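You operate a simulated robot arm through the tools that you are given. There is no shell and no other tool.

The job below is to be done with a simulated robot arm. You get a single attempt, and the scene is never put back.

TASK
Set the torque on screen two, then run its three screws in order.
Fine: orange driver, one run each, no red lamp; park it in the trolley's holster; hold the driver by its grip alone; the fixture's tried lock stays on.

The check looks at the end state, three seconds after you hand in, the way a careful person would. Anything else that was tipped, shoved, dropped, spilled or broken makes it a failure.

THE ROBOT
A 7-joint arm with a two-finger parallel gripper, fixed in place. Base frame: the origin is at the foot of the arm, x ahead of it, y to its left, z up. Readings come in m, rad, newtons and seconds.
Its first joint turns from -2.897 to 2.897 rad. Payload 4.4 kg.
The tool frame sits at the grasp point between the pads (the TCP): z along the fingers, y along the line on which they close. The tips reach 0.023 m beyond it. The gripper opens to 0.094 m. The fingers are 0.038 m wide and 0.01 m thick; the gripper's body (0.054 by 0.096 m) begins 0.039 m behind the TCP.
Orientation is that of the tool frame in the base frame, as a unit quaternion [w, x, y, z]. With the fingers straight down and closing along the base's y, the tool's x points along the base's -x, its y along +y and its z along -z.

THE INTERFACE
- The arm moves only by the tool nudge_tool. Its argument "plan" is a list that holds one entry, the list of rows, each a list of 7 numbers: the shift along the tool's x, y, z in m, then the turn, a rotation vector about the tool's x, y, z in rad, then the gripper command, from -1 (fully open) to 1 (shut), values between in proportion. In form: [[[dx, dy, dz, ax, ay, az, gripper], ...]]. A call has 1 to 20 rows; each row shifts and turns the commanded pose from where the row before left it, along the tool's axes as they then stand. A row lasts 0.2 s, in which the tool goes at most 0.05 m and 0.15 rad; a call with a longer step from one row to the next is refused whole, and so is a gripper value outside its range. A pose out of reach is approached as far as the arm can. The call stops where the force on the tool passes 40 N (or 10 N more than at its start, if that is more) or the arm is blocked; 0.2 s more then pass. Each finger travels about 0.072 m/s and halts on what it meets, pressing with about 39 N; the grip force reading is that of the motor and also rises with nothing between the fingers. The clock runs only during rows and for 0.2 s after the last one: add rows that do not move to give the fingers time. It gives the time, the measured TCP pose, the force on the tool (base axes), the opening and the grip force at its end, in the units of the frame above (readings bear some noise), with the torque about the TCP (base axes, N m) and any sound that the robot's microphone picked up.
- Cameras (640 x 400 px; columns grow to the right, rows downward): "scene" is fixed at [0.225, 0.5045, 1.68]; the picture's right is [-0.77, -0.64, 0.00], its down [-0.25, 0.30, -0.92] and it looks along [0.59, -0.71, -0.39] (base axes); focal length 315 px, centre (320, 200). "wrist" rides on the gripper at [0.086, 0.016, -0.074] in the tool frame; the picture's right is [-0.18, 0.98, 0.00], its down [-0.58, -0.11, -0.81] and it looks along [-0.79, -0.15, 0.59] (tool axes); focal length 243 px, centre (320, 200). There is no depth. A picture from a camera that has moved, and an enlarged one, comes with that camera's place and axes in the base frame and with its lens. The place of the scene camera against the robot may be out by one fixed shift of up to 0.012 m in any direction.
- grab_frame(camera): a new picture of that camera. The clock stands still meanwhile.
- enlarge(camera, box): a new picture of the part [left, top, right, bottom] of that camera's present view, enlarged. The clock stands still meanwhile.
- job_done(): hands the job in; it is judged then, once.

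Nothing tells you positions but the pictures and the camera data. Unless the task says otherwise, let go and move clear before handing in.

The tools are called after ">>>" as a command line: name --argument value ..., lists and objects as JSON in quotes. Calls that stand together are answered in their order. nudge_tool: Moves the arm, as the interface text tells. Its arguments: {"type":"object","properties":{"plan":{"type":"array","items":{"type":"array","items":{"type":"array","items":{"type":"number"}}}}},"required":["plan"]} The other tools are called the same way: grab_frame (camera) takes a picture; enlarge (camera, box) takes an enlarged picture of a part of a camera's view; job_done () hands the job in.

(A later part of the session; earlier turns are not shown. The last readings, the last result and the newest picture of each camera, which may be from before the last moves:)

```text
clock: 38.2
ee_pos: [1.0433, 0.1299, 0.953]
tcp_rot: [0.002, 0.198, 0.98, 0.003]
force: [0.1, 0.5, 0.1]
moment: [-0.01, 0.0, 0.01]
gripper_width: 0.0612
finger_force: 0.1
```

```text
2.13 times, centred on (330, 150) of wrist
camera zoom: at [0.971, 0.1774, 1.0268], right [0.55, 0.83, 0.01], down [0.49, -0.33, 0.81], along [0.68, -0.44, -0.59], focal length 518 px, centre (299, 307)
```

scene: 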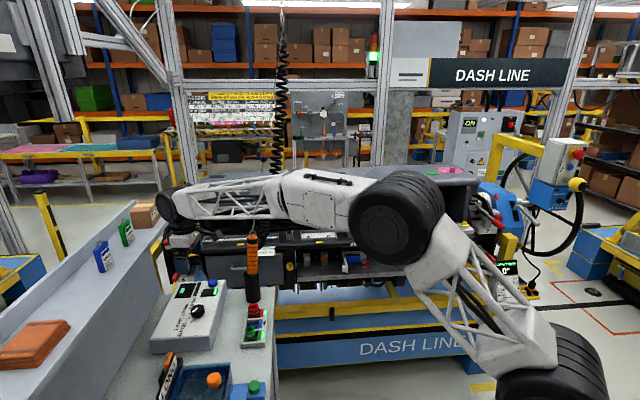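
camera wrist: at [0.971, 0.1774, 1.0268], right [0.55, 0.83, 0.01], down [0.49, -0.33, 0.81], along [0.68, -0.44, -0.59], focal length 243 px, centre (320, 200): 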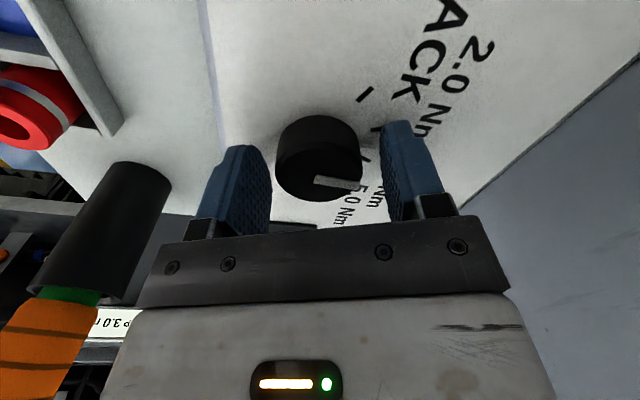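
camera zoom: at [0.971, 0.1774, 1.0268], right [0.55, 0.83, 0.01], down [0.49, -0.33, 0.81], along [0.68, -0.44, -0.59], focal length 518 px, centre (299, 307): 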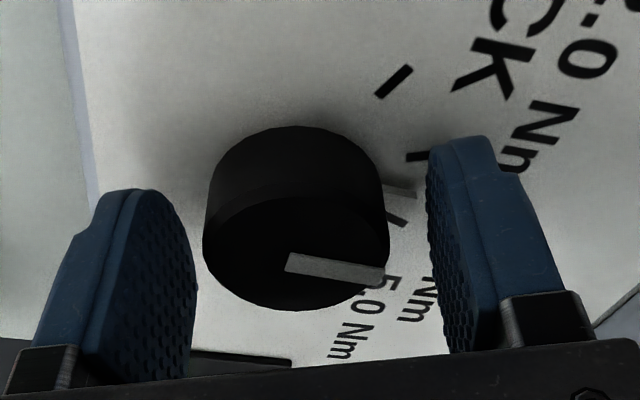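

The pointer is between the 2.0 and 2.5 ticks, needing about 0.29 rad more. Regripping and finishing the turn.

>>> nudge_tool --plan '[[[0, 0, 0, 0, 0, 0, 1], [0, 0, 0, 0, 0, 0, 1], [0, 0, 0, 0, 0, 0, 1], [0, 0, 0, 0, 0, 0.07, 1], [0, 0, 0, 0, 0, 0.07, 1], [0, 0, 0, 0, 0, 0.07, 1], [0, 0, 0, 0, 0, 0.08, 1], [0, 0, 0, 0, 0, 0, 1]]]'

>>> nudge_tool --plan '[[[0, 0, 0, 0, 0, 0, -0.3], [0, 0, 0, 0, 0, 0, -0.3], [0, 0, 0, 0, 0, 0, -0.3]]]'

>>> enlarge --camera "wrist" --box '[180, 60, 480, 240]'

```text
clock: 40.0
ee_pos: [1.0437, 0.1299, 0.9526]
tcp_rot: [0.002, 0.339, 0.941, 0.003]
force: [-8.4, -16.0, 3.0]
moment: [-0.31, 0.21, 0.0]
gripper_width: 0.0414
finger_force: 39.1
```

```text
clock: 40.8
ee_pos: [1.0439, 0.1306, 0.9534]
tcp_rot: [0.001, 0.339, 0.941, 0.003]
force: [0.0, -0.3, -1.0]
moment: [-0.02, 0.02, 0.03]
gripper_width: 0.0611
finger_force: 0.0
```

```text
2.13 times, centred on (330, 150) of wrist
camera zoom: at [0.9876, 0.1961, 1.0268], right [0.77, 0.64, 0.01], down [0.37, -0.46, 0.81], along [0.52, -0.62, -0.59], focal length 518 px, centre (299, 307)
```

zoom: 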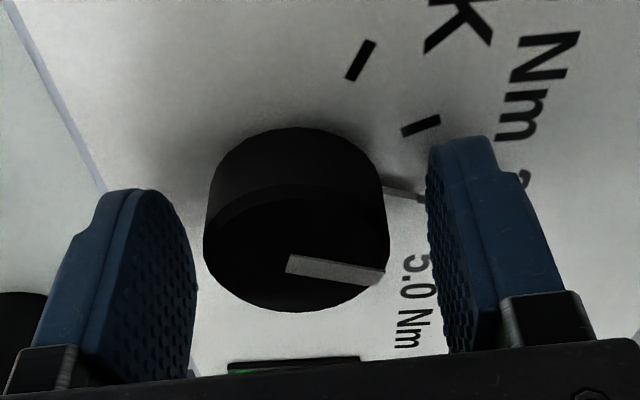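

The pointer wedge now meets the next tick. I'll open up, lift away and verify the setting.

>>> nudge_tool --plan '[[[0, 0, 0, 0, 0, 0, -1], [0, 0, 0, 0, 0, 0, -1], [0, 0, -0.04, 0, 0, 0, -1], [0, 0, -0.04, 0, 0, 0, -1], [0, 0, -0.04, 0, 0, 0, -1], [0, 0, -0.03, 0, 0, 0, -1]]]'

>>> enlarge --camera "wrist" --box '[240, 0, 400, 120]'

>>> grab_frame --camera "wrist"

>>> enlarge --camera "scene" --box '[150, 270, 250, 340]'

```text
clock: 42.2
ee_pos: [1.0419, 0.1321, 1.1037]
tcp_rot: [0.0, 0.339, 0.941, 0.003]
force: [0.0, 0.3, -0.1]
moment: [0.02, 0.01, -0.01]
gripper_width: 0.0938
finger_force: 0.1
```

```text
3.33 times, centred on (320, 60) of wrist
camera zoom: at [0.9851, 0.1975, 1.1777], right [0.77, 0.64, 0.01], down [0.38, -0.46, 0.81], along [0.52, -0.62, -0.59], focal length 809 px, centre (320, 667)
```

zoom: 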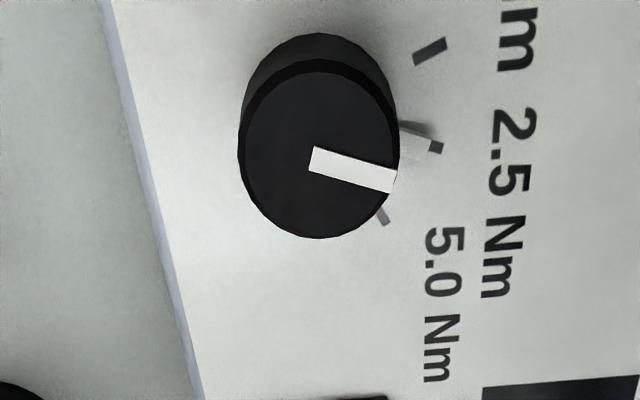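

```text
taken
camera wrist: at [0.9851, 0.1975, 1.1777], right [0.77, 0.64, 0.01], down [0.38, -0.46, 0.81], along [0.52, -0.62, -0.59], focal length 243 px, centre (320, 200)
```

wrist: 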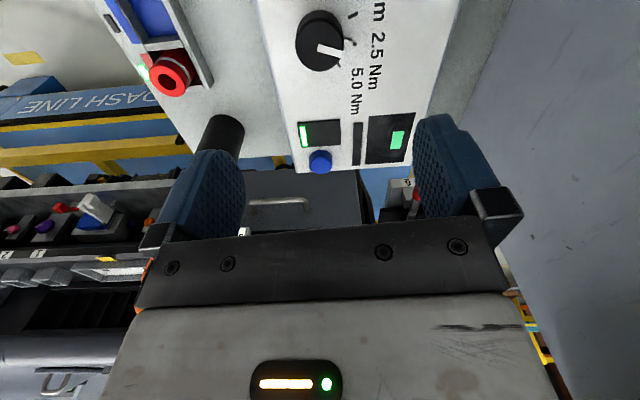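

```text
5.71 times, centred on (200, 305) of scene
camera zoom: at [0.225, 0.5045, 1.68], right [-0.77, -0.64, 0.0], down [-0.25, 0.3, -0.92], along [0.59, -0.71, -0.39], focal length 1798 px, centre (1006, -400)
```

zoom: 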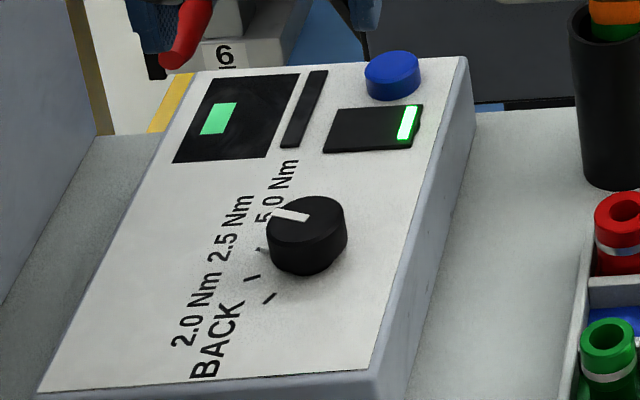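

The dial now points at 2.5 Nm. Next I'll rise and move over to the screw bar for accurate screw positions before picking up the driver.

>>> nudge_tool --plan '[[[0, 0, -0.045, 0, 0, 0, -1], [0, 0, -0.045, 0, 0, 0, -1], [0, 0, -0.045, 0, 0, 0, -1], [0, 0, -0.045, 0, 0, 0, -1], [0, 0, -0.045, 0, 0, 0, -1], [0, 0, -0.045, 0, 0, 0, -1], [-0.0015, -0.047, 0, 0, 0, 0, -1], [-0.0015, -0.047, 0, 0, 0, 0, -1], [-0.0015, -0.047, 0, 0, 0, 0, -1], [-0.0015, -0.047, 0, 0, 0, 0, -1], [-0.0015, -0.047, 0, 0, 0, 0, -1], [-0.0015, -0.047, 0, 0, 0, 0, -1], [-0.0015, -0.047, 0, 0, 0, 0, -1], [-0.0015, -0.047, 0, 0, 0, 0, -1], [-0.0015, -0.047, 0, 0, 0, 0, -1], [-0.0015, -0.047, 0, 0, 0, 0, -1], [-0.0015, -0.047, 0, 0, 0, 0, -1], [-0.0015, -0.047, 0, 0, 0, 0, -1], [-0.0015, -0.047, 0, 0, 0, 0, -1], [-0.0015, -0.047, 0, 0, 0, 0, -1]]]'

>>> grab_frame --camera "wrist"

>>> grab_frame --camera "scene"

```text
clock: 46.4
ee_pos: [0.637, -0.3933, 1.3696]
tcp_rot: [0.001, 0.338, 0.941, 0.003]
force: [-1.0, -0.8, 0.1]
moment: [0.04, 0.0, -0.04]
gripper_width: 0.094
finger_force: 0.1
```

```text
taken
camera wrist: at [0.5808, -0.3272, 1.4439], right [0.77, 0.64, 0.01], down [0.37, -0.46, 0.81], along [0.52, -0.62, -0.59], focal length 243 px, centre (320, 200)
```

wrist: 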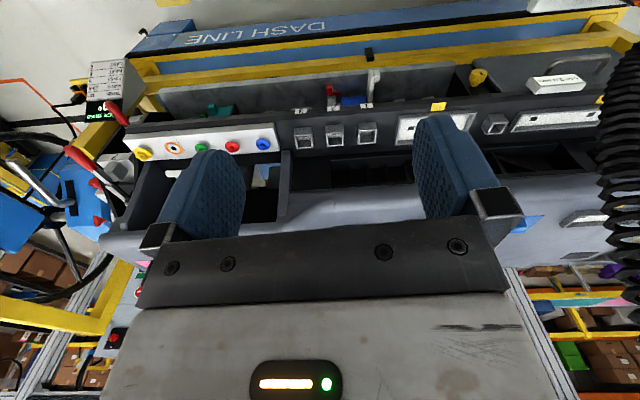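

```text
taken
```

scene: 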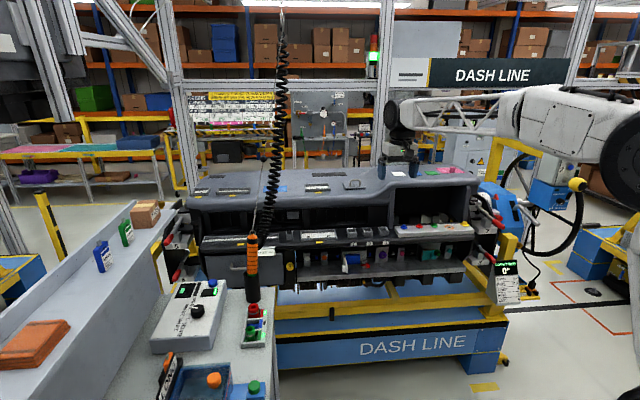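

The screws are visible in the left of the view. I'll shift along the dash toward them and get closer.

>>> nudge_tool --plan '[[[0, -0.045, 0.02, 0, 0, 0, -1], [0, -0.045, 0.02, 0, 0, 0, -1], [0, -0.045, 0.02, 0, 0, 0, -1], [0, -0.03, 0.02, 0, 0, 0, -1], [0, 0, 0, 0, 0, 0, -1]]]'

>>> grab_frame --camera "wrist"

>>> enlarge --camera "wrist" --box '[180, 70, 420, 220]'

```text
clock: 47.6
ee_pos: [0.5343, -0.5201, 1.2873]
tcp_rot: [0.001, 0.338, 0.941, 0.003]
force: [0.7, 1.0, -0.1]
moment: [-0.01, 0.0, 0.01]
gripper_width: 0.094
finger_force: 0.1
```

```text
taken
camera wrist: at [0.4774, -0.4544, 1.3618], right [0.77, 0.64, 0.01], down [0.37, -0.46, 0.81], along [0.52, -0.62, -0.59], focal length 243 px, centre (320, 200)
```

wrist: 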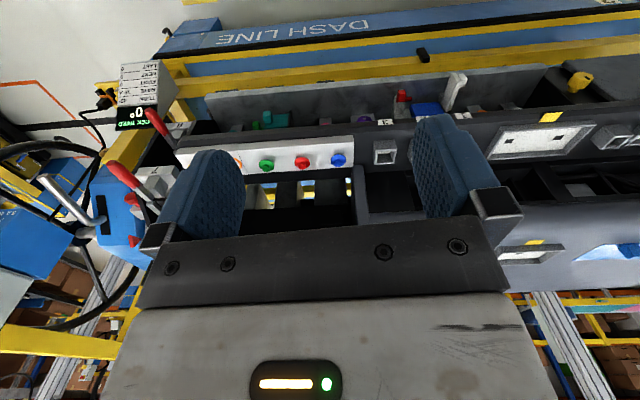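

```text
2.67 times, centred on (300, 145) of wrist
camera zoom: at [0.4774, -0.4544, 1.3618], right [0.77, 0.64, 0.01], down [0.37, -0.46, 0.81], along [0.52, -0.62, -0.59], focal length 647 px, centre (373, 347)
```

zoom: 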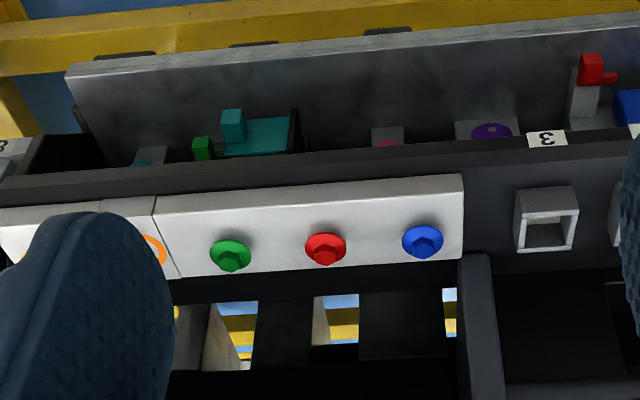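

I have a good view of the screws here. I'll take a second view, offset and closer, for triangulation.

>>> nudge_tool --plan '[[[0, -0.045, 0.025, 0, 0, 0, -1], [0, -0.045, 0.025, 0, 0, 0, -1], [0, 0, 0, 0, 0, 0, -1]]]'

>>> enlarge --camera "wrist" --box '[240, 70, 480, 220]'

>>> grab_frame --camera "wrist"

```text
refused: row 1 steps farther than a row can; nothing moved
```

```text
2.67 times, centred on (360, 145) of wrist
camera zoom: at [0.4774, -0.4544, 1.3618], right [0.77, 0.64, 0.01], down [0.37, -0.46, 0.81], along [0.52, -0.62, -0.59], focal length 647 px, centre (213, 347)
```

zoom: 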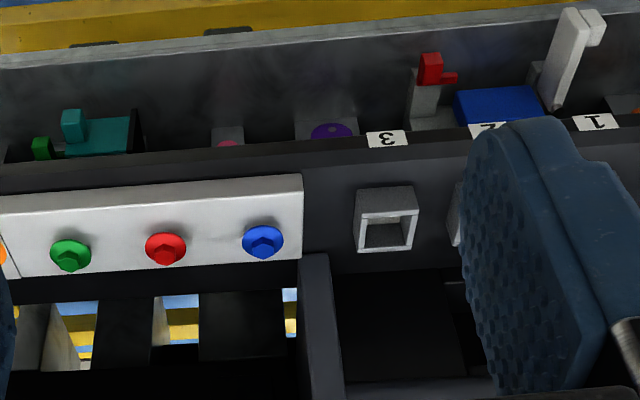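

```text
taken
camera wrist: at [0.4774, -0.4544, 1.3618], right [0.77, 0.64, 0.01], down [0.37, -0.46, 0.81], along [0.52, -0.62, -0.59], focal length 243 px, centre (320, 200)
```

wrist: 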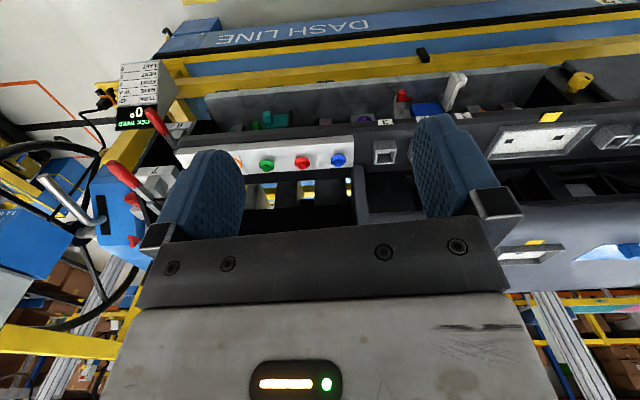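

That step was slightly too long for a row and nothing moved. I'll resend it in smaller rows.

>>> nudge_tool --plan '[[[0, -0.04, 0.02, 0, 0, 0, -1], [0, -0.04, 0.02, 0, 0, 0, -1], [0, -0.02, 0.02, 0, 0, 0, -1], [0, 0, 0, 0, 0, 0, -1]]]'

>>> enlarge --camera "wrist" --box '[240, 70, 480, 220]'

>>> grab_frame --camera "wrist"

>>> grab_frame --camera "scene"

```text
clock: 48.6
ee_pos: [0.4703, -0.594, 1.2286]
tcp_rot: [0.001, 0.339, 0.941, 0.003]
force: [0.3, 0.7, 0.2]
moment: [-0.01, -0.03, 0.0]
gripper_width: 0.0942
finger_force: 0.0
```

```text
2.67 times, centred on (360, 145) of wrist
camera zoom: at [0.4146, -0.5286, 1.3025], right [0.77, 0.64, 0.01], down [0.37, -0.46, 0.81], along [0.52, -0.62, -0.59], focal length 647 px, centre (213, 347)
```

zoom: 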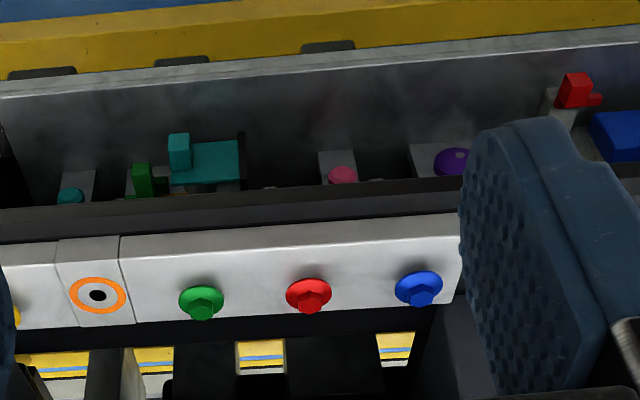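

```text
taken
camera wrist: at [0.4146, -0.5286, 1.3025], right [0.77, 0.64, 0.01], down [0.37, -0.46, 0.81], along [0.52, -0.62, -0.59], focal length 243 px, centre (320, 200)
```

wrist: 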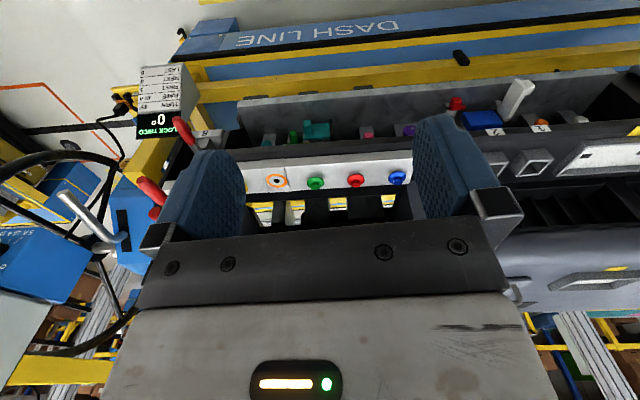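

```text
taken
```

scene: 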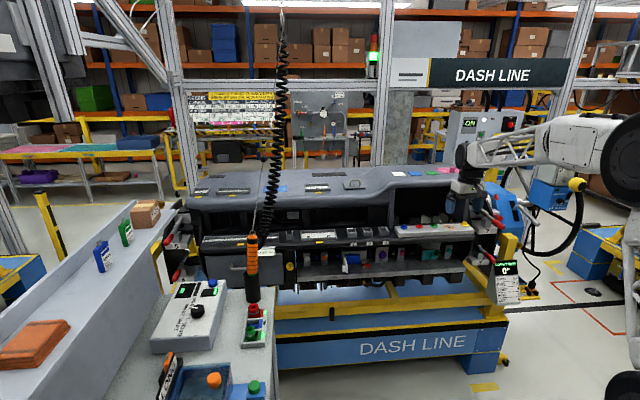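

The screws triangulate to about green (0.617, -0.779), red (0.667, -0.731), blue (0.718, -0.683), all at z≈1.03. I need to see the dash overhang behind them, so I'll rise for a view from above.

>>> nudge_tool --plan '[[[0, 0.0, -0.045, 0, 0, 0, -1], [0, 0.0, -0.045, 0, 0, 0, -1], [0, 0.0, -0.045, 0, 0, 0, -1], [0, 0.0, -0.045, 0, 0, 0, -1], [0, 0.0, -0.045, 0, 0, 0, -1], [0, 0.0, 0, 0, 0, 0, -1]]]'

>>> grab_frame --camera "wrist"

>>> enlarge --camera "wrist" --box '[220, 70, 460, 230]'

```text
clock: 50.0
ee_pos: [0.4705, -0.5967, 1.4512]
tcp_rot: [0.002, 0.339, 0.941, 0.003]
force: [0.4, 0.2, -0.4]
moment: [-0.01, 0.02, 0.02]
gripper_width: 0.0942
finger_force: 0.1
```

```text
taken
camera wrist: at [0.4146, -0.5306, 1.5254], right [0.77, 0.64, 0.01], down [0.37, -0.46, 0.81], along [0.52, -0.62, -0.59], focal length 243 px, centre (320, 200)
```

wrist: 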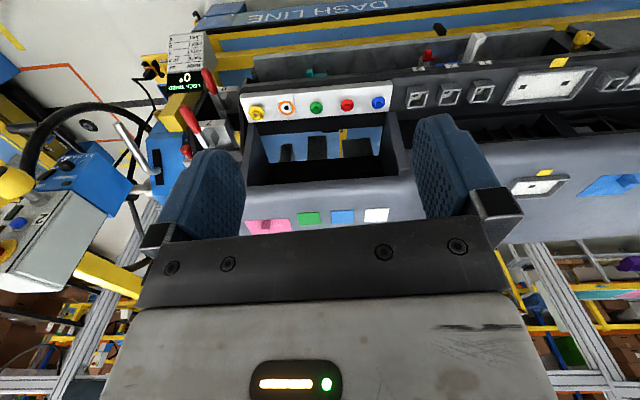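

```text
2.50 times, centred on (340, 150) of wrist
camera zoom: at [0.4146, -0.5306, 1.5254], right [0.77, 0.64, 0.01], down [0.37, -0.46, 0.81], along [0.52, -0.62, -0.59], focal length 606 px, centre (270, 325)
```

zoom: 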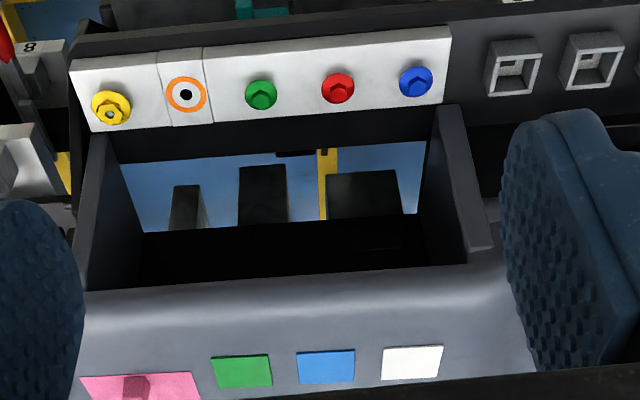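

The view from above shows the overhang's lip sits about 9 cm behind the screws, at z≈1.18, so a vertical driver fits. I'll hover over the red screw to calibrate positions directly against the tool.

>>> nudge_tool --plan '[[[-0.0238, 0.0021, 0.0331, 0, 0, 0, -1], [-0.0238, 0.0021, 0.0331, 0, 0, 0, -1], [-0.0238, 0.0021, 0.0331, 0, 0, 0, -1], [-0.0238, 0.0021, 0.0331, 0, 0, 0, -1], [-0.0238, 0.0021, 0.0331, 0, 0, 0, -1], [-0.0238, 0.0021, 0.0331, 0, 0, 0, -1], [-0.0238, 0.0021, 0.0331, 0, 0, 0, -1], [-0.0238, 0.0021, 0.0331, 0, 0, 0, -1], [-0.0238, 0.0021, 0.0331, 0, 0, 0, -1], [-0.0238, 0.0021, 0.0331, 0, 0, 0, -1], [0, 0, 0, 0, 0, 0, -1]]]'

>>> grab_frame --camera "wrist"

>>> enlarge --camera "wrist" --box '[240, 30, 400, 130]'

>>> enlarge --camera "scene" --box '[370, 150, 490, 240]'

```text
clock: 52.4
ee_pos: [0.6677, -0.7305, 1.1205]
tcp_rot: [0.002, 0.339, 0.941, 0.002]
force: [-0.2, 0.3, -0.1]
moment: [0.01, 0.01, 0.01]
gripper_width: 0.0938
finger_force: 0.1
```

```text
taken
camera wrist: at [0.6111, -0.6653, 1.1952], right [0.77, 0.64, 0.01], down [0.37, -0.46, 0.81], along [0.52, -0.62, -0.59], focal length 243 px, centre (320, 200)
```

wrist: 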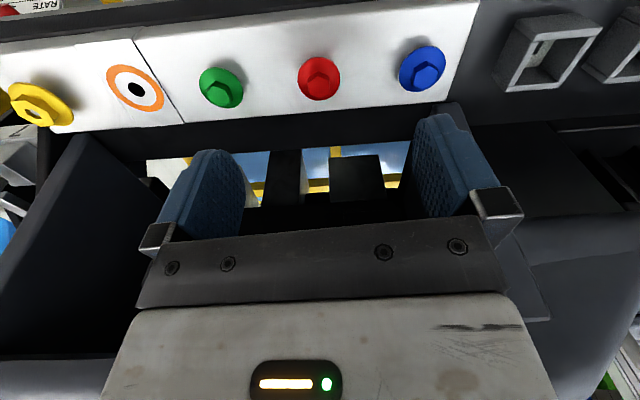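

```text
4.00 times, centred on (320, 80) of wrist
camera zoom: at [0.6111, -0.6653, 1.1952], right [0.77, 0.64, 0.01], down [0.37, -0.46, 0.81], along [0.52, -0.62, -0.59], focal length 970 px, centre (320, 680)
```

zoom: 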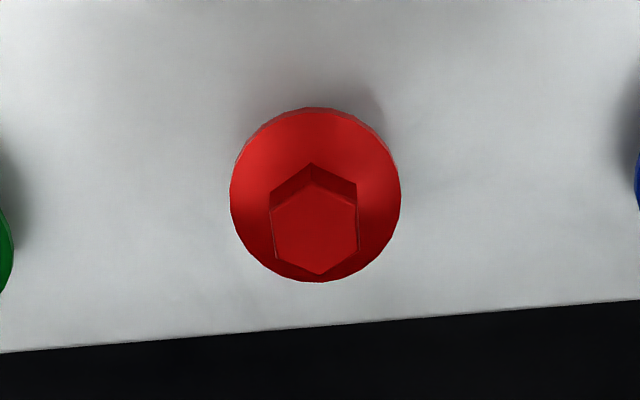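

```text
4.44 times, centred on (430, 195) of scene
camera zoom: at [0.225, 0.5045, 1.68], right [-0.77, -0.64, 0.0], down [-0.25, 0.3, -0.92], along [0.59, -0.71, -0.39], focal length 1398 px, centre (-169, 222)
```

zoom: 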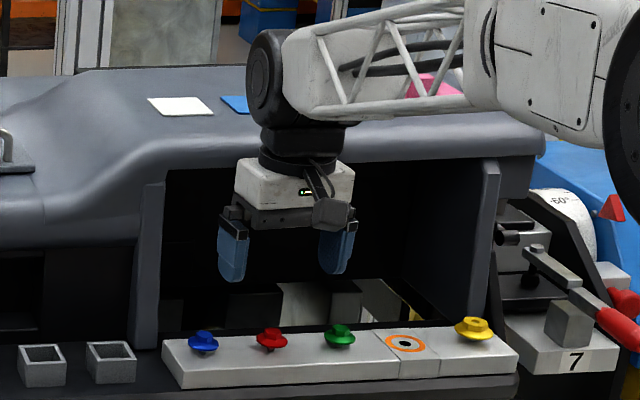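

The red screw is confirmed at about (0.667, -0.731), with its hex top at z≈1.040; green and blue are ±0.0703 m along the dash from it. Now I'll rise and move back to look at the driver head-on and check its lean in the holster.

>>> nudge_tool --plan '[[[0, 0, -0.045, 0, 0, 0, -1], [0, 0, -0.045, 0, 0, 0, -1], [0, 0, -0.045, 0, 0, 0, -1], [0, 0, -0.045, 0, 0, 0, -1], [0, 0, -0.045, 0, 0, 0, -1], [0.0208, 0.039, 0, 0, 0, 0, -1], [0.0208, 0.039, 0, 0, 0, 0, -1], [0.0208, 0.039, 0, 0, 0, 0, -1], [0.0208, 0.039, 0, 0, 0, 0, -1], [0.0208, 0.039, 0, 0, 0, 0, -1], [0.0208, 0.039, 0, 0, 0, 0, -1], [0.0208, 0.039, 0, 0, 0, 0, -1], [0.0208, 0.039, 0, 0, 0, 0, -1], [0.0208, 0.039, 0, 0, 0, 0, -1], [0.0208, 0.039, 0, 0, 0, 0, -1], [0.0208, 0.039, 0, 0, 0, 0, -1], [0.0208, 0.039, 0, 0, 0, 0, -1], [0.0208, 0.039, 0, 0, 0, 0, -1], [0.0208, 0.039, 0, 0, 0, 0, -1], [0.0208, 0.039, 0, 0, 0, 0, -1]]]'

>>> nudge_tool --plan '[[[0, 0, 0.02, 0, 0, -0.14, -1], [0, 0, 0.02, 0, 0, -0.14, -1], [0, 0, 0.02, 0, 0, -0.14, -1], [0, 0, 0.02, 0, 0, -0.14, -1], [0, 0, 0.015, 0, 0, -0.13, -1], [0, 0, 0, 0, 0, 0, -1]]]'

>>> grab_frame --camera "wrist"

>>> enlarge --camera "wrist" --box '[250, 60, 450, 230]'

```text
clock: 56.6
ee_pos: [0.8001, -0.0803, 1.3525]
tcp_rot: [0.002, 0.339, 0.941, 0.003]
force: [-0.4, 0.3, -0.3]
moment: [-0.03, 0.04, 0.02]
gripper_width: 0.0938
finger_force: 0.0
```

```text
clock: 58.0
ee_pos: [0.8007, -0.0813, 1.2549]
tcp_rot: [0.003, -0.001, 1.0, 0.003]
force: [0.0, 0.5, -0.5]
moment: [-0.03, -0.01, 0.0]
gripper_width: 0.094
finger_force: 0.1
```

```text
taken
camera wrist: at [0.7139, -0.0671, 1.3288], right [0.18, 0.98, 0.01], down [0.58, -0.11, 0.81], along [0.8, -0.14, -0.59], focal length 243 px, centre (320, 200)
```

wrist: 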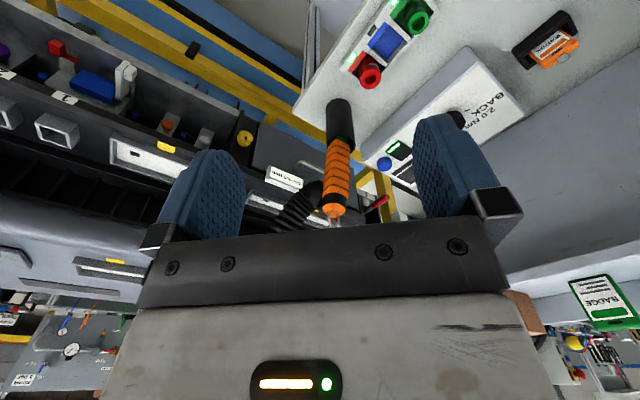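

```text
2.35 times, centred on (350, 145) of wrist
camera zoom: at [0.7139, -0.0671, 1.3288], right [0.18, 0.98, 0.01], down [0.58, -0.11, 0.81], along [0.8, -0.14, -0.59], focal length 571 px, centre (249, 329)
```

zoom: 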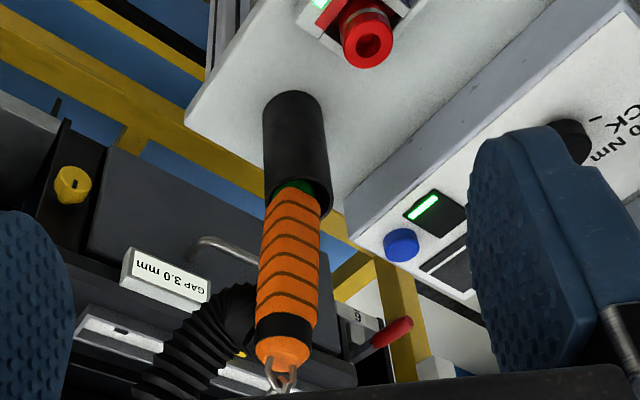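

The driver leans about 7° toward -y, with the hose leaving its -y side near z≈1.07–1.10, so I'll take the orange grip low, around (1.026, -0.093, 1.035). I'm now tilting the hand to near-horizontal in place, with a slight roll to match the lean.

>>> nudge_tool --plan '[[[0, 0, 0, 0, -0.1456, 0, -1], [0, 0, 0, 0, -0.1456, 0, -1], [0, 0, 0, 0, -0.1456, 0, -1], [0, 0, 0, 0, -0.1456, 0, -1], [0, 0, 0, 0, -0.1456, 0, -1], [0, 0, 0, 0, -0.1456, 0, -1], [0, 0, 0, 0, -0.1456, 0, -1], [0, 0, 0, 0, -0.1456, 0, -1], [0, 0, 0, 0, -0.1456, 0, -1], [0, 0, 0, 0, 0, 0.11, -1], [0, 0, 0, 0, 0, 0, -1]]]'

>>> grab_frame --camera "wrist"

>>> grab_frame --camera "scene"

```text
clock: 60.4
ee_pos: [0.7996, -0.0818, 1.2542]
tcp_rot: [0.61, 0.046, 0.79, 0.035]
force: [0.3, -0.6, -1.3]
moment: [0.01, -0.08, -0.01]
gripper_width: 0.0941
finger_force: 0.1
```

```text
taken
camera wrist: at [0.7071, -0.057, 1.1915], right [0.07, 0.96, 0.29], down [-0.64, -0.18, 0.75], along [0.77, -0.24, 0.6], focal length 243 px, centre (320, 200)
```

wrist: 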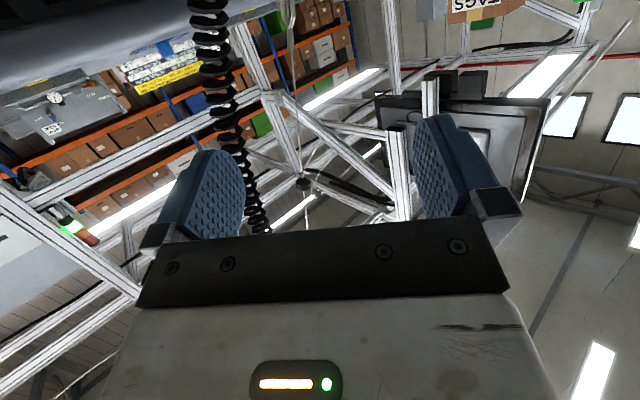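

```text
taken
```

scene: 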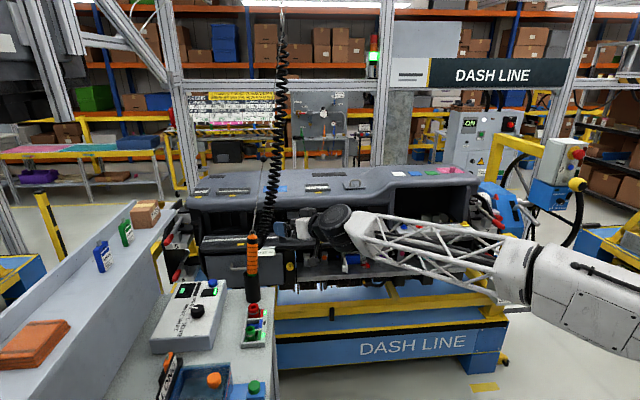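

The hand is now near-horizontal. I'll lower to the pre-grasp point in front of the driver, still clear of everything.

>>> nudge_tool --plan '[[[0.0315, -0.0055, 0.0222, 0, 0, 0, -1], [0.0315, -0.0055, 0.0222, 0, 0, 0, -1], [0.0315, -0.0055, 0.0222, 0, 0, 0, -1], [0.0315, -0.0055, 0.0222, 0, 0, 0, -1], [0.0315, -0.0055, 0.0222, 0, 0, 0, -1], [0.0315, -0.0055, 0.0222, 0, 0, 0, -1], [0, 0, 0, 0, 0, 0, -1]]]'

>>> grab_frame --camera "wrist"

>>> enlarge --camera "scene" --box '[180, 190, 380, 330]'

```text
clock: 62.0
ee_pos: [0.8819, -0.0924, 1.035]
tcp_rot: [0.611, 0.045, 0.79, 0.035]
force: [0.1, -0.6, -0.3]
moment: [-0.02, 0.0, -0.03]
gripper_width: 0.0939
finger_force: 0.0
```

```text
taken
camera wrist: at [0.7886, -0.0683, 0.9716], right [0.07, 0.96, 0.29], down [-0.64, -0.18, 0.75], along [0.77, -0.24, 0.6], focal length 243 px, centre (320, 200)
```

wrist: 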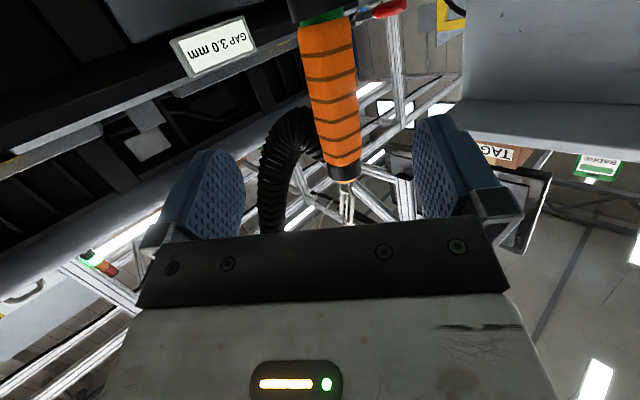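

```text
2.86 times, centred on (280, 260) of scene
camera zoom: at [0.225, 0.5045, 1.68], right [-0.77, -0.64, 0.0], down [-0.25, 0.3, -0.92], along [0.59, -0.71, -0.39], focal length 899 px, centre (434, 29)
```

zoom: 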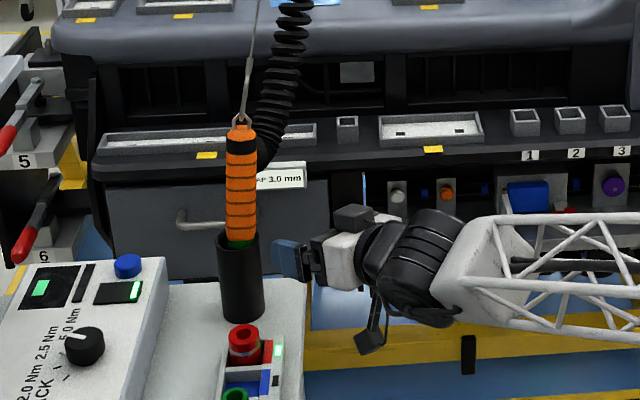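

The driver is centred between the fingers, and the geometry agrees with a grip point of (1.026, -0.092, 1.035). I'll ease forward most of the way and look.

>>> nudge_tool --plan '[[[-0.0072, 0.0009, 0.0278, 0, 0, 0, -1], [-0.0072, 0.0009, 0.0278, 0, 0, 0, -1], [-0.0072, 0.0009, 0.0278, 0, 0, 0, -1], [0, 0, 0, 0, 0, 0, -1]]]'

>>> grab_frame --camera "wrist"

>>> enlarge --camera "scene" --box '[200, 220, 320, 310]'

```text
clock: 63.0
ee_pos: [0.9659, -0.0915, 1.0347]
tcp_rot: [0.61, 0.046, 0.79, 0.035]
force: [-0.8, -0.2, 0.1]
moment: [0.02, 0.0, -0.02]
gripper_width: 0.0941
finger_force: 0.1
```

```text
taken
camera wrist: at [0.8726, -0.0672, 0.9711], right [0.07, 0.96, 0.29], down [-0.64, -0.18, 0.75], along [0.77, -0.24, 0.6], focal length 243 px, centre (320, 200)
```

wrist: 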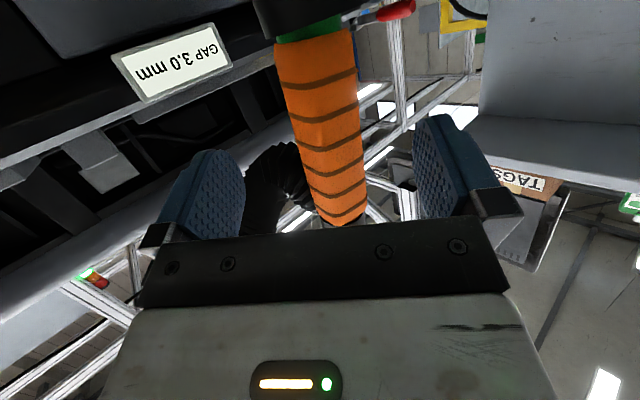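

```text
4.44 times, centred on (260, 265) of scene
camera zoom: at [0.225, 0.5045, 1.68], right [-0.77, -0.64, 0.0], down [-0.25, 0.3, -0.92], along [0.59, -0.71, -0.39], focal length 1398 px, centre (587, -89)
```

zoom: 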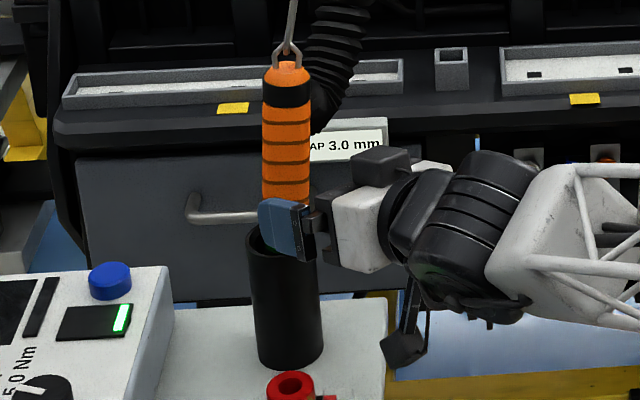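

Everything lines up with clear margins. Moving in the last 6 cm and checking before closing.

>>> nudge_tool --plan '[[[-0.005, 0.0002, 0.0195, 0, 0, 0, -1], [-0.005, 0.0002, 0.0195, 0, 0, 0, -1], [-0.005, 0.0002, 0.0195, 0, 0, 0, -1], [0, 0, 0, 0, 0, 0, -1]]]'

>>> grab_frame --camera "wrist"

>>> enlarge --camera "scene" --box '[200, 220, 320, 310]'

```text
clock: 64.0
ee_pos: [1.0254, -0.0932, 1.0356]
tcp_rot: [0.61, 0.045, 0.79, 0.035]
force: [0.0, 0.6, 0.5]
moment: [-0.03, 0.02, 0.0]
gripper_width: 0.0942
finger_force: 0.1
```

```text
taken
camera wrist: at [0.9329, -0.0689, 0.972], right [0.07, 0.96, 0.29], down [-0.64, -0.18, 0.75], along [0.77, -0.24, 0.6], focal length 243 px, centre (320, 200)
```

wrist: 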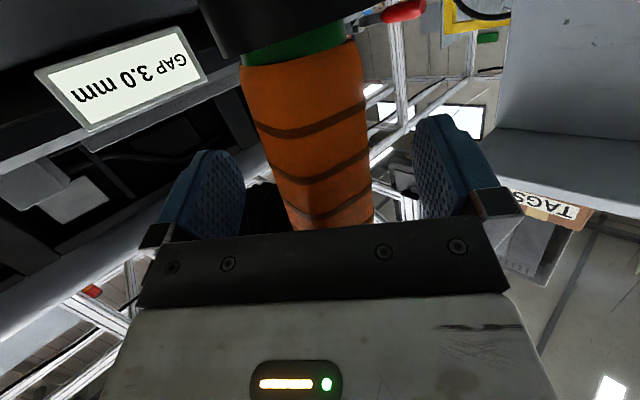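

```text
4.44 times, centred on (260, 265) of scene
camera zoom: at [0.225, 0.5045, 1.68], right [-0.77, -0.64, 0.0], down [-0.25, 0.3, -0.92], along [0.59, -0.71, -0.39], focal length 1398 px, centre (587, -89)
```

zoom: 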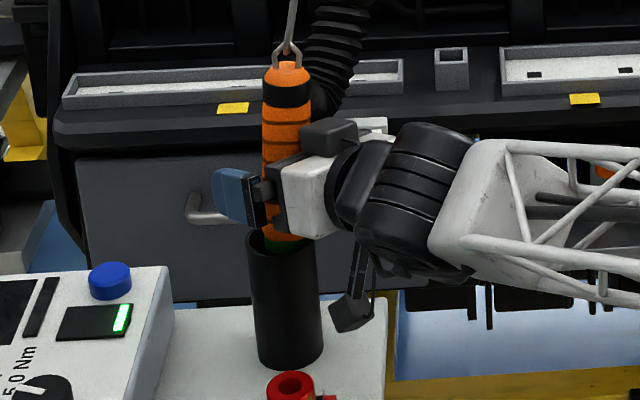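

The grip is right between the pads, slightly toward +y. I'll nudge 3 mm and close on the orange grip.

>>> nudge_tool --plan '[[[0, 0.003, 0, 0, 0, 0, -1], [0, 0, 0, 0, 0, 0, 0], [0, 0, 0, 0, 0, 0, 0.5], [0, 0, 0, 0, 0, 0, 1], [0, 0, 0, 0, 0, 0, 1]]]'

>>> grab_frame --camera "wrist"

>>> enlarge --camera "scene" --box '[200, 220, 320, 310]'

```text
clock: 65.2
ee_pos: [1.0267, -0.0911, 1.0356]
tcp_rot: [0.61, 0.046, 0.79, 0.034]
force: [-2.0, -8.5, 0.6]
moment: [-1.11, 0.26, -0.02]
gripper_width: 0.0435
finger_force: 39.1
```

```text
taken
camera wrist: at [0.933, -0.0662, 0.9722], right [0.07, 0.96, 0.29], down [-0.64, -0.17, 0.75], along [0.77, -0.24, 0.6], focal length 243 px, centre (320, 200)
```

wrist: 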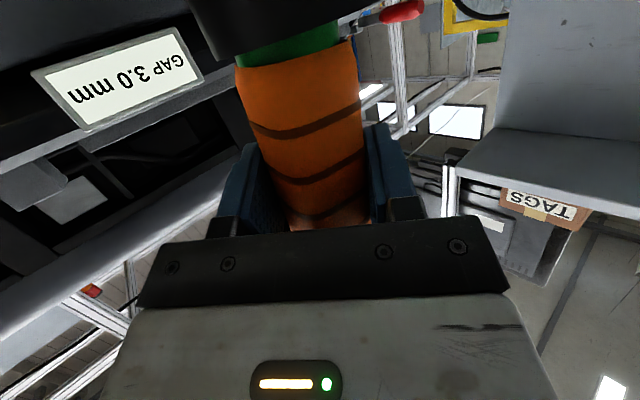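

```text
4.44 times, centred on (260, 265) of scene
camera zoom: at [0.225, 0.5045, 1.68], right [-0.77, -0.64, 0.0], down [-0.25, 0.3, -0.92], along [0.59, -0.71, -0.39], focal length 1398 px, centre (587, -89)
```

zoom: 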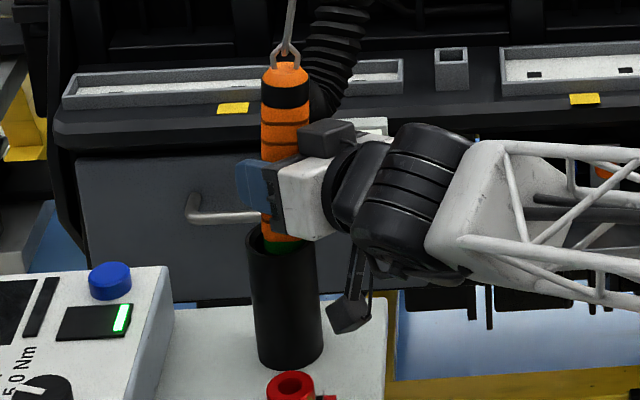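

The grip is holding at 43.5 mm. Now I'll lift straight up gently, watching forces as the driver leaves the holster.

>>> nudge_tool --plan '[[[-0.0096, 0.0011, -0.0025, 0, 0, 0, 1], [-0.0144, 0.0017, -0.0038, 0, 0, 0, 1], [-0.0144, 0.0017, -0.0038, 0, 0, 0, 1], [0, 0, 0, 0, 0, 0, 1]]]'

>>> enlarge --camera "scene" --box '[200, 200, 320, 310]'

```text
clock: 66.2
ee_pos: [1.0269, -0.0908, 1.0753]
tcp_rot: [0.611, 0.046, 0.79, 0.035]
force: [-4.2, -12.0, -4.1]
moment: [-1.89, 0.54, 0.02]
gripper_width: 0.0437
finger_force: 38.6
```

```text
3.64 times, centred on (260, 255) of scene
camera zoom: at [0.225, 0.5045, 1.68], right [-0.77, -0.64, 0.0], down [-0.25, 0.3, -0.92], along [0.59, -0.71, -0.39], focal length 1144 px, centre (538, 0)
```

zoom: 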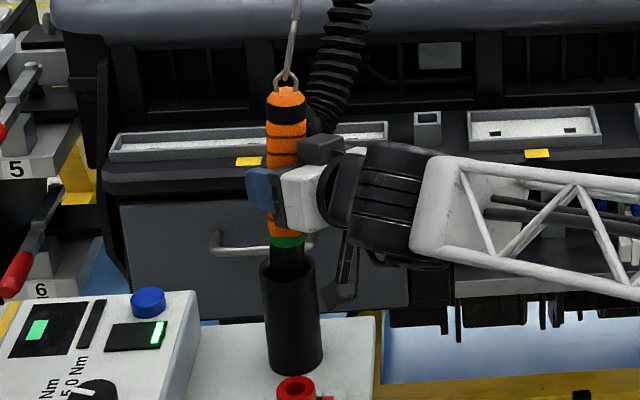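

It's sliding up, with the lower end rubbing the holster's +y wall. I'll straighten the roll toward vertical while lifting to relieve that.

>>> nudge_tool --plan '[[[0, -0.001, 0, 0, 0, -0.03, 1], [0, -0.001, 0, 0, 0, -0.03, 1], [0, 0, 0, 0, 0, 0, 1]]]'

```text
clock: 67.0
ee_pos: [1.0265, -0.0916, 1.0757]
tcp_rot: [0.61, 0.02, 0.792, 0.018]
force: [-0.1, -1.0, 1.0]
moment: [0.13, -0.01, 0.0]
gripper_width: 0.0431
finger_force: 38.4
```

The load is gone. Continuing the lift to clear the holster.

>>> nudge_tool --plan '[[[-0.0241, 0.0013, -0.0064, 0, 0, 0, 1], [-0.0241, 0.0013, -0.0064, 0, 0, 0, 1], [-0.0241, 0.0013, -0.0064, 0, 0, 0, 1], [-0.0241, 0.0013, -0.0064, 0, 0, 0, 1], [0, 0, 0, 0, 0, 0, 1]]]'

>>> enlarge --camera "scene" --box '[190, 180, 330, 310]'

>>> grab_frame --camera "wrist"

```text
clock: 68.2
ee_pos: [1.0252, -0.0942, 1.174]
tcp_rot: [0.611, 0.022, 0.791, 0.017]
force: [-0.4, -2.1, -0.2]
moment: [0.16, -0.04, -0.01]
gripper_width: 0.0431
finger_force: 39.0
```

```text
3.08 times, centred on (260, 245) of scene
camera zoom: at [0.225, 0.5045, 1.68], right [-0.77, -0.64, 0.0], down [-0.25, 0.3, -0.92], along [0.59, -0.71, -0.39], focal length 968 px, centre (505, 62)
```

zoom: 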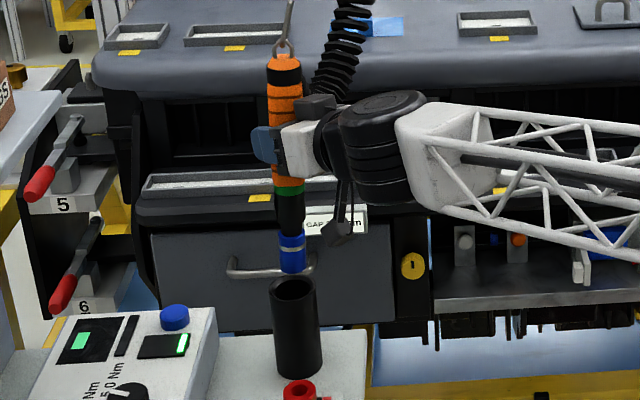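

```text
taken
camera wrist: at [0.9324, -0.0736, 1.1105], right [0.06, 0.97, 0.23], down [-0.63, -0.14, 0.76], along [0.77, -0.19, 0.61], focal length 243 px, centre (320, 200)
```

wrist: 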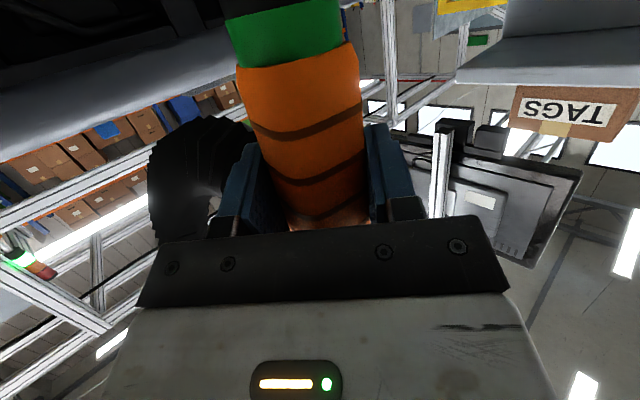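

The driver is out, and it carries the BLUE socket that screen two calls for. It still leans about 5°, so I'll roll it upright and raise it, then check.

>>> nudge_tool --plan '[[[-0.0193, 0, -0.0051, 0, 0, 0, 1], [-0.0193, 0, -0.0051, 0, 0, -0.05, 1], [-0.0193, -0.0004, -0.0051, 0, 0, -0.045, 1], [-0.029, -0.0012, -0.0077, 0, 0, 0, 1], [-0.029, -0.0012, -0.0077, 0, 0, 0, 1], [0, 0, 0, 0, 0, 0, 1]]]'

>>> enlarge --camera "scene" --box '[190, 140, 330, 270]'

>>> grab_frame --camera "wrist"

```text
clock: 69.6
ee_pos: [1.0271, -0.0952, 1.2956]
tcp_rot: [0.611, -0.016, 0.791, -0.012]
force: [-0.1, -2.5, -1.0]
moment: [0.28, -0.01, 0.0]
gripper_width: 0.043
finger_force: 39.3
```

```text
3.08 times, centred on (260, 205) of scene
camera zoom: at [0.225, 0.5045, 1.68], right [-0.77, -0.64, 0.0], down [-0.25, 0.3, -0.92], along [0.59, -0.71, -0.39], focal length 968 px, centre (505, 185)
```

zoom: 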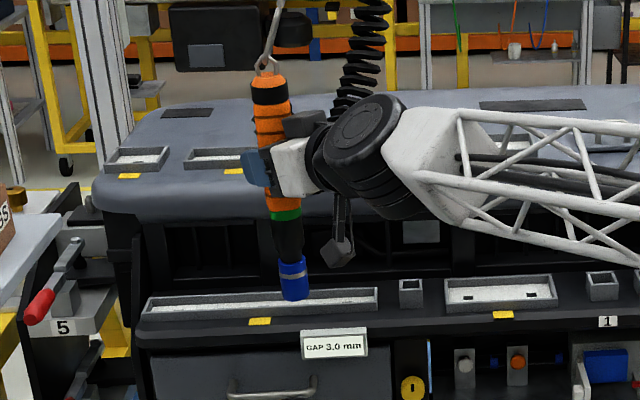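

```text
taken
camera wrist: at [0.9335, -0.0846, 1.229], right [0.04, 0.99, 0.14], down [-0.63, -0.09, 0.77], along [0.77, -0.12, 0.62], focal length 243 px, centre (320, 200)
```

wrist: 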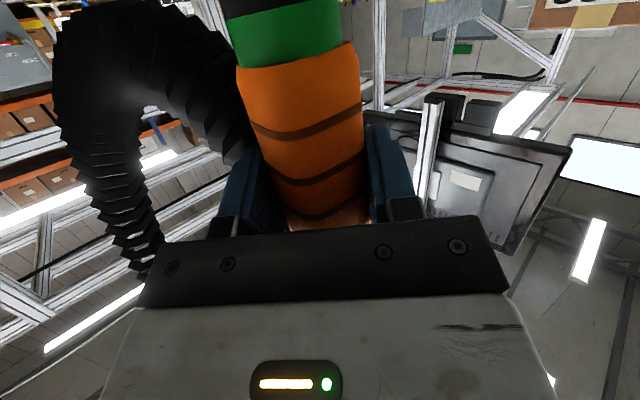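

The driver hangs vertical now, within about 1–2°. I'll retract toward the robot, then turn the hand to face the dash.

>>> nudge_tool --plan '[[[0.0057, 0.0003, -0.0416, 0, 0, 0, 1], [0.0057, 0.0003, -0.0416, 0, 0, 0, 1], [0.0057, 0.0003, -0.0416, 0, 0, 0, 1], [0.0057, 0.0003, -0.0416, 0, 0, 0, 1], [0.0057, 0.0003, -0.0416, 0, 0, 0, 1], [0.0057, 0.0003, -0.0416, 0, 0, 0, 1], [0, 0, 0, 0.1266, 0.005, 0.033, 1], [0, 0, 0, 0.1266, 0.005, 0.033, 1], [0, 0, 0, 0.1266, 0.005, 0.033, 1], [0, 0, 0, 0.1266, 0.005, 0.033, 1], [0, 0, 0, 0.1266, 0.005, 0.033, 1], [0, 0, 0, 0.1266, 0.005, 0.033, 1], [0, 0, 0, 0, 0, 0, 1]]]'

>>> grab_frame --camera "scene"

>>> grab_frame --camera "wrist"

```text
clock: 72.4
ee_pos: [0.7773, -0.0921, 1.3333]
tcp_rot: [0.569, 0.266, 0.745, -0.225]
force: [2.3, -1.9, -1.7]
moment: [0.2, 0.2, -0.03]
gripper_width: 0.0433
finger_force: 38.8
out of reach, approached as far as the arm can: row 8
```

```text
taken
```

scene: 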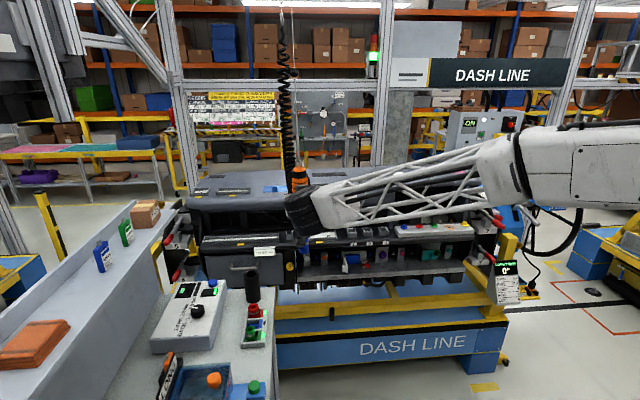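

```text
taken
camera wrist: at [0.7166, -0.0224, 1.2671], right [0.68, 0.72, 0.15], down [-0.53, 0.35, 0.77], along [0.5, -0.6, 0.62], focal length 243 px, centre (320, 200)
```

wrist: 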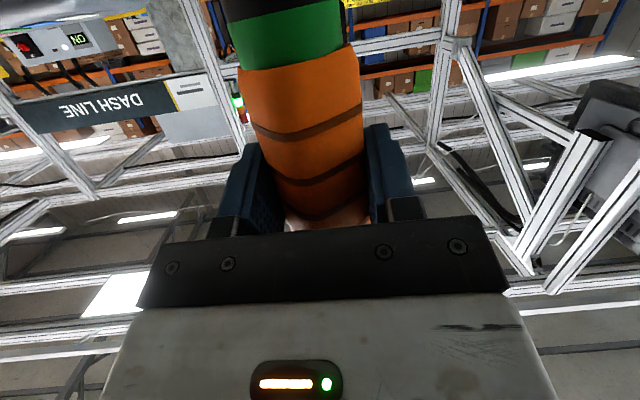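

The hand faces the dash and the driver is still held upright. I'll carry it across to a standoff in front of the green screw.

>>> nudge_tool --plan '[[[-0.002, -0.0412, 0.0139, 0, 0, 0, 1], [-0.002, -0.0412, 0.0139, 0, 0, 0, 1], [-0.002, -0.0412, 0.0139, 0, 0, 0, 1], [-0.002, -0.0412, 0.0139, 0, 0, 0, 1], [-0.002, -0.0412, 0.0139, 0, 0, 0, 1], [-0.002, -0.0412, 0.0139, 0, 0, 0, 1], [-0.002, -0.0412, 0.0139, 0, 0, 0, 1], [-0.002, -0.0412, 0.0139, 0, 0, 0, 1], [-0.002, -0.0412, 0.0139, 0, 0, 0, 1], [-0.002, -0.0412, 0.0139, 0, 0, 0, 1], [0, 0, 0, 0, 0, 0, 1]]]'

>>> grab_frame --camera "scene"

>>> grab_frame --camera "wrist"

```text
clock: 74.8
ee_pos: [0.6231, -0.4902, 1.3246]
tcp_rot: [0.566, 0.263, 0.749, -0.22]
force: [3.8, 1.6, -0.7]
moment: [-0.2, 0.34, -0.02]
gripper_width: 0.0432
finger_force: 39.3
```

```text
taken
```

scene: 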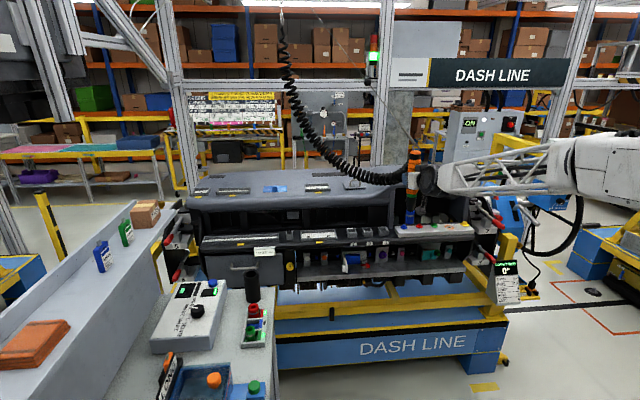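

```text
taken
camera wrist: at [0.5596, -0.4198, 1.2606], right [0.67, 0.73, 0.15], down [-0.53, 0.34, 0.77], along [0.51, -0.6, 0.62], focal length 243 px, centre (320, 200)
```

wrist: 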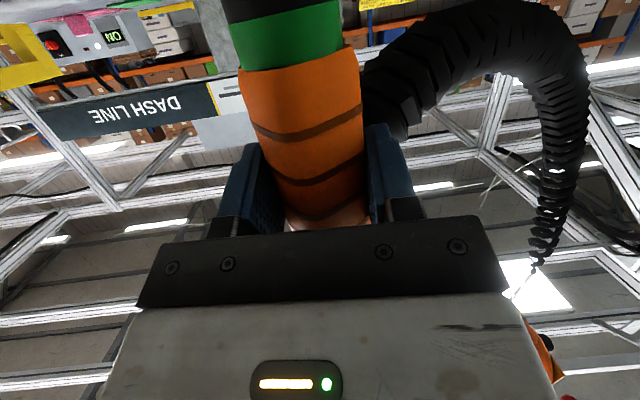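

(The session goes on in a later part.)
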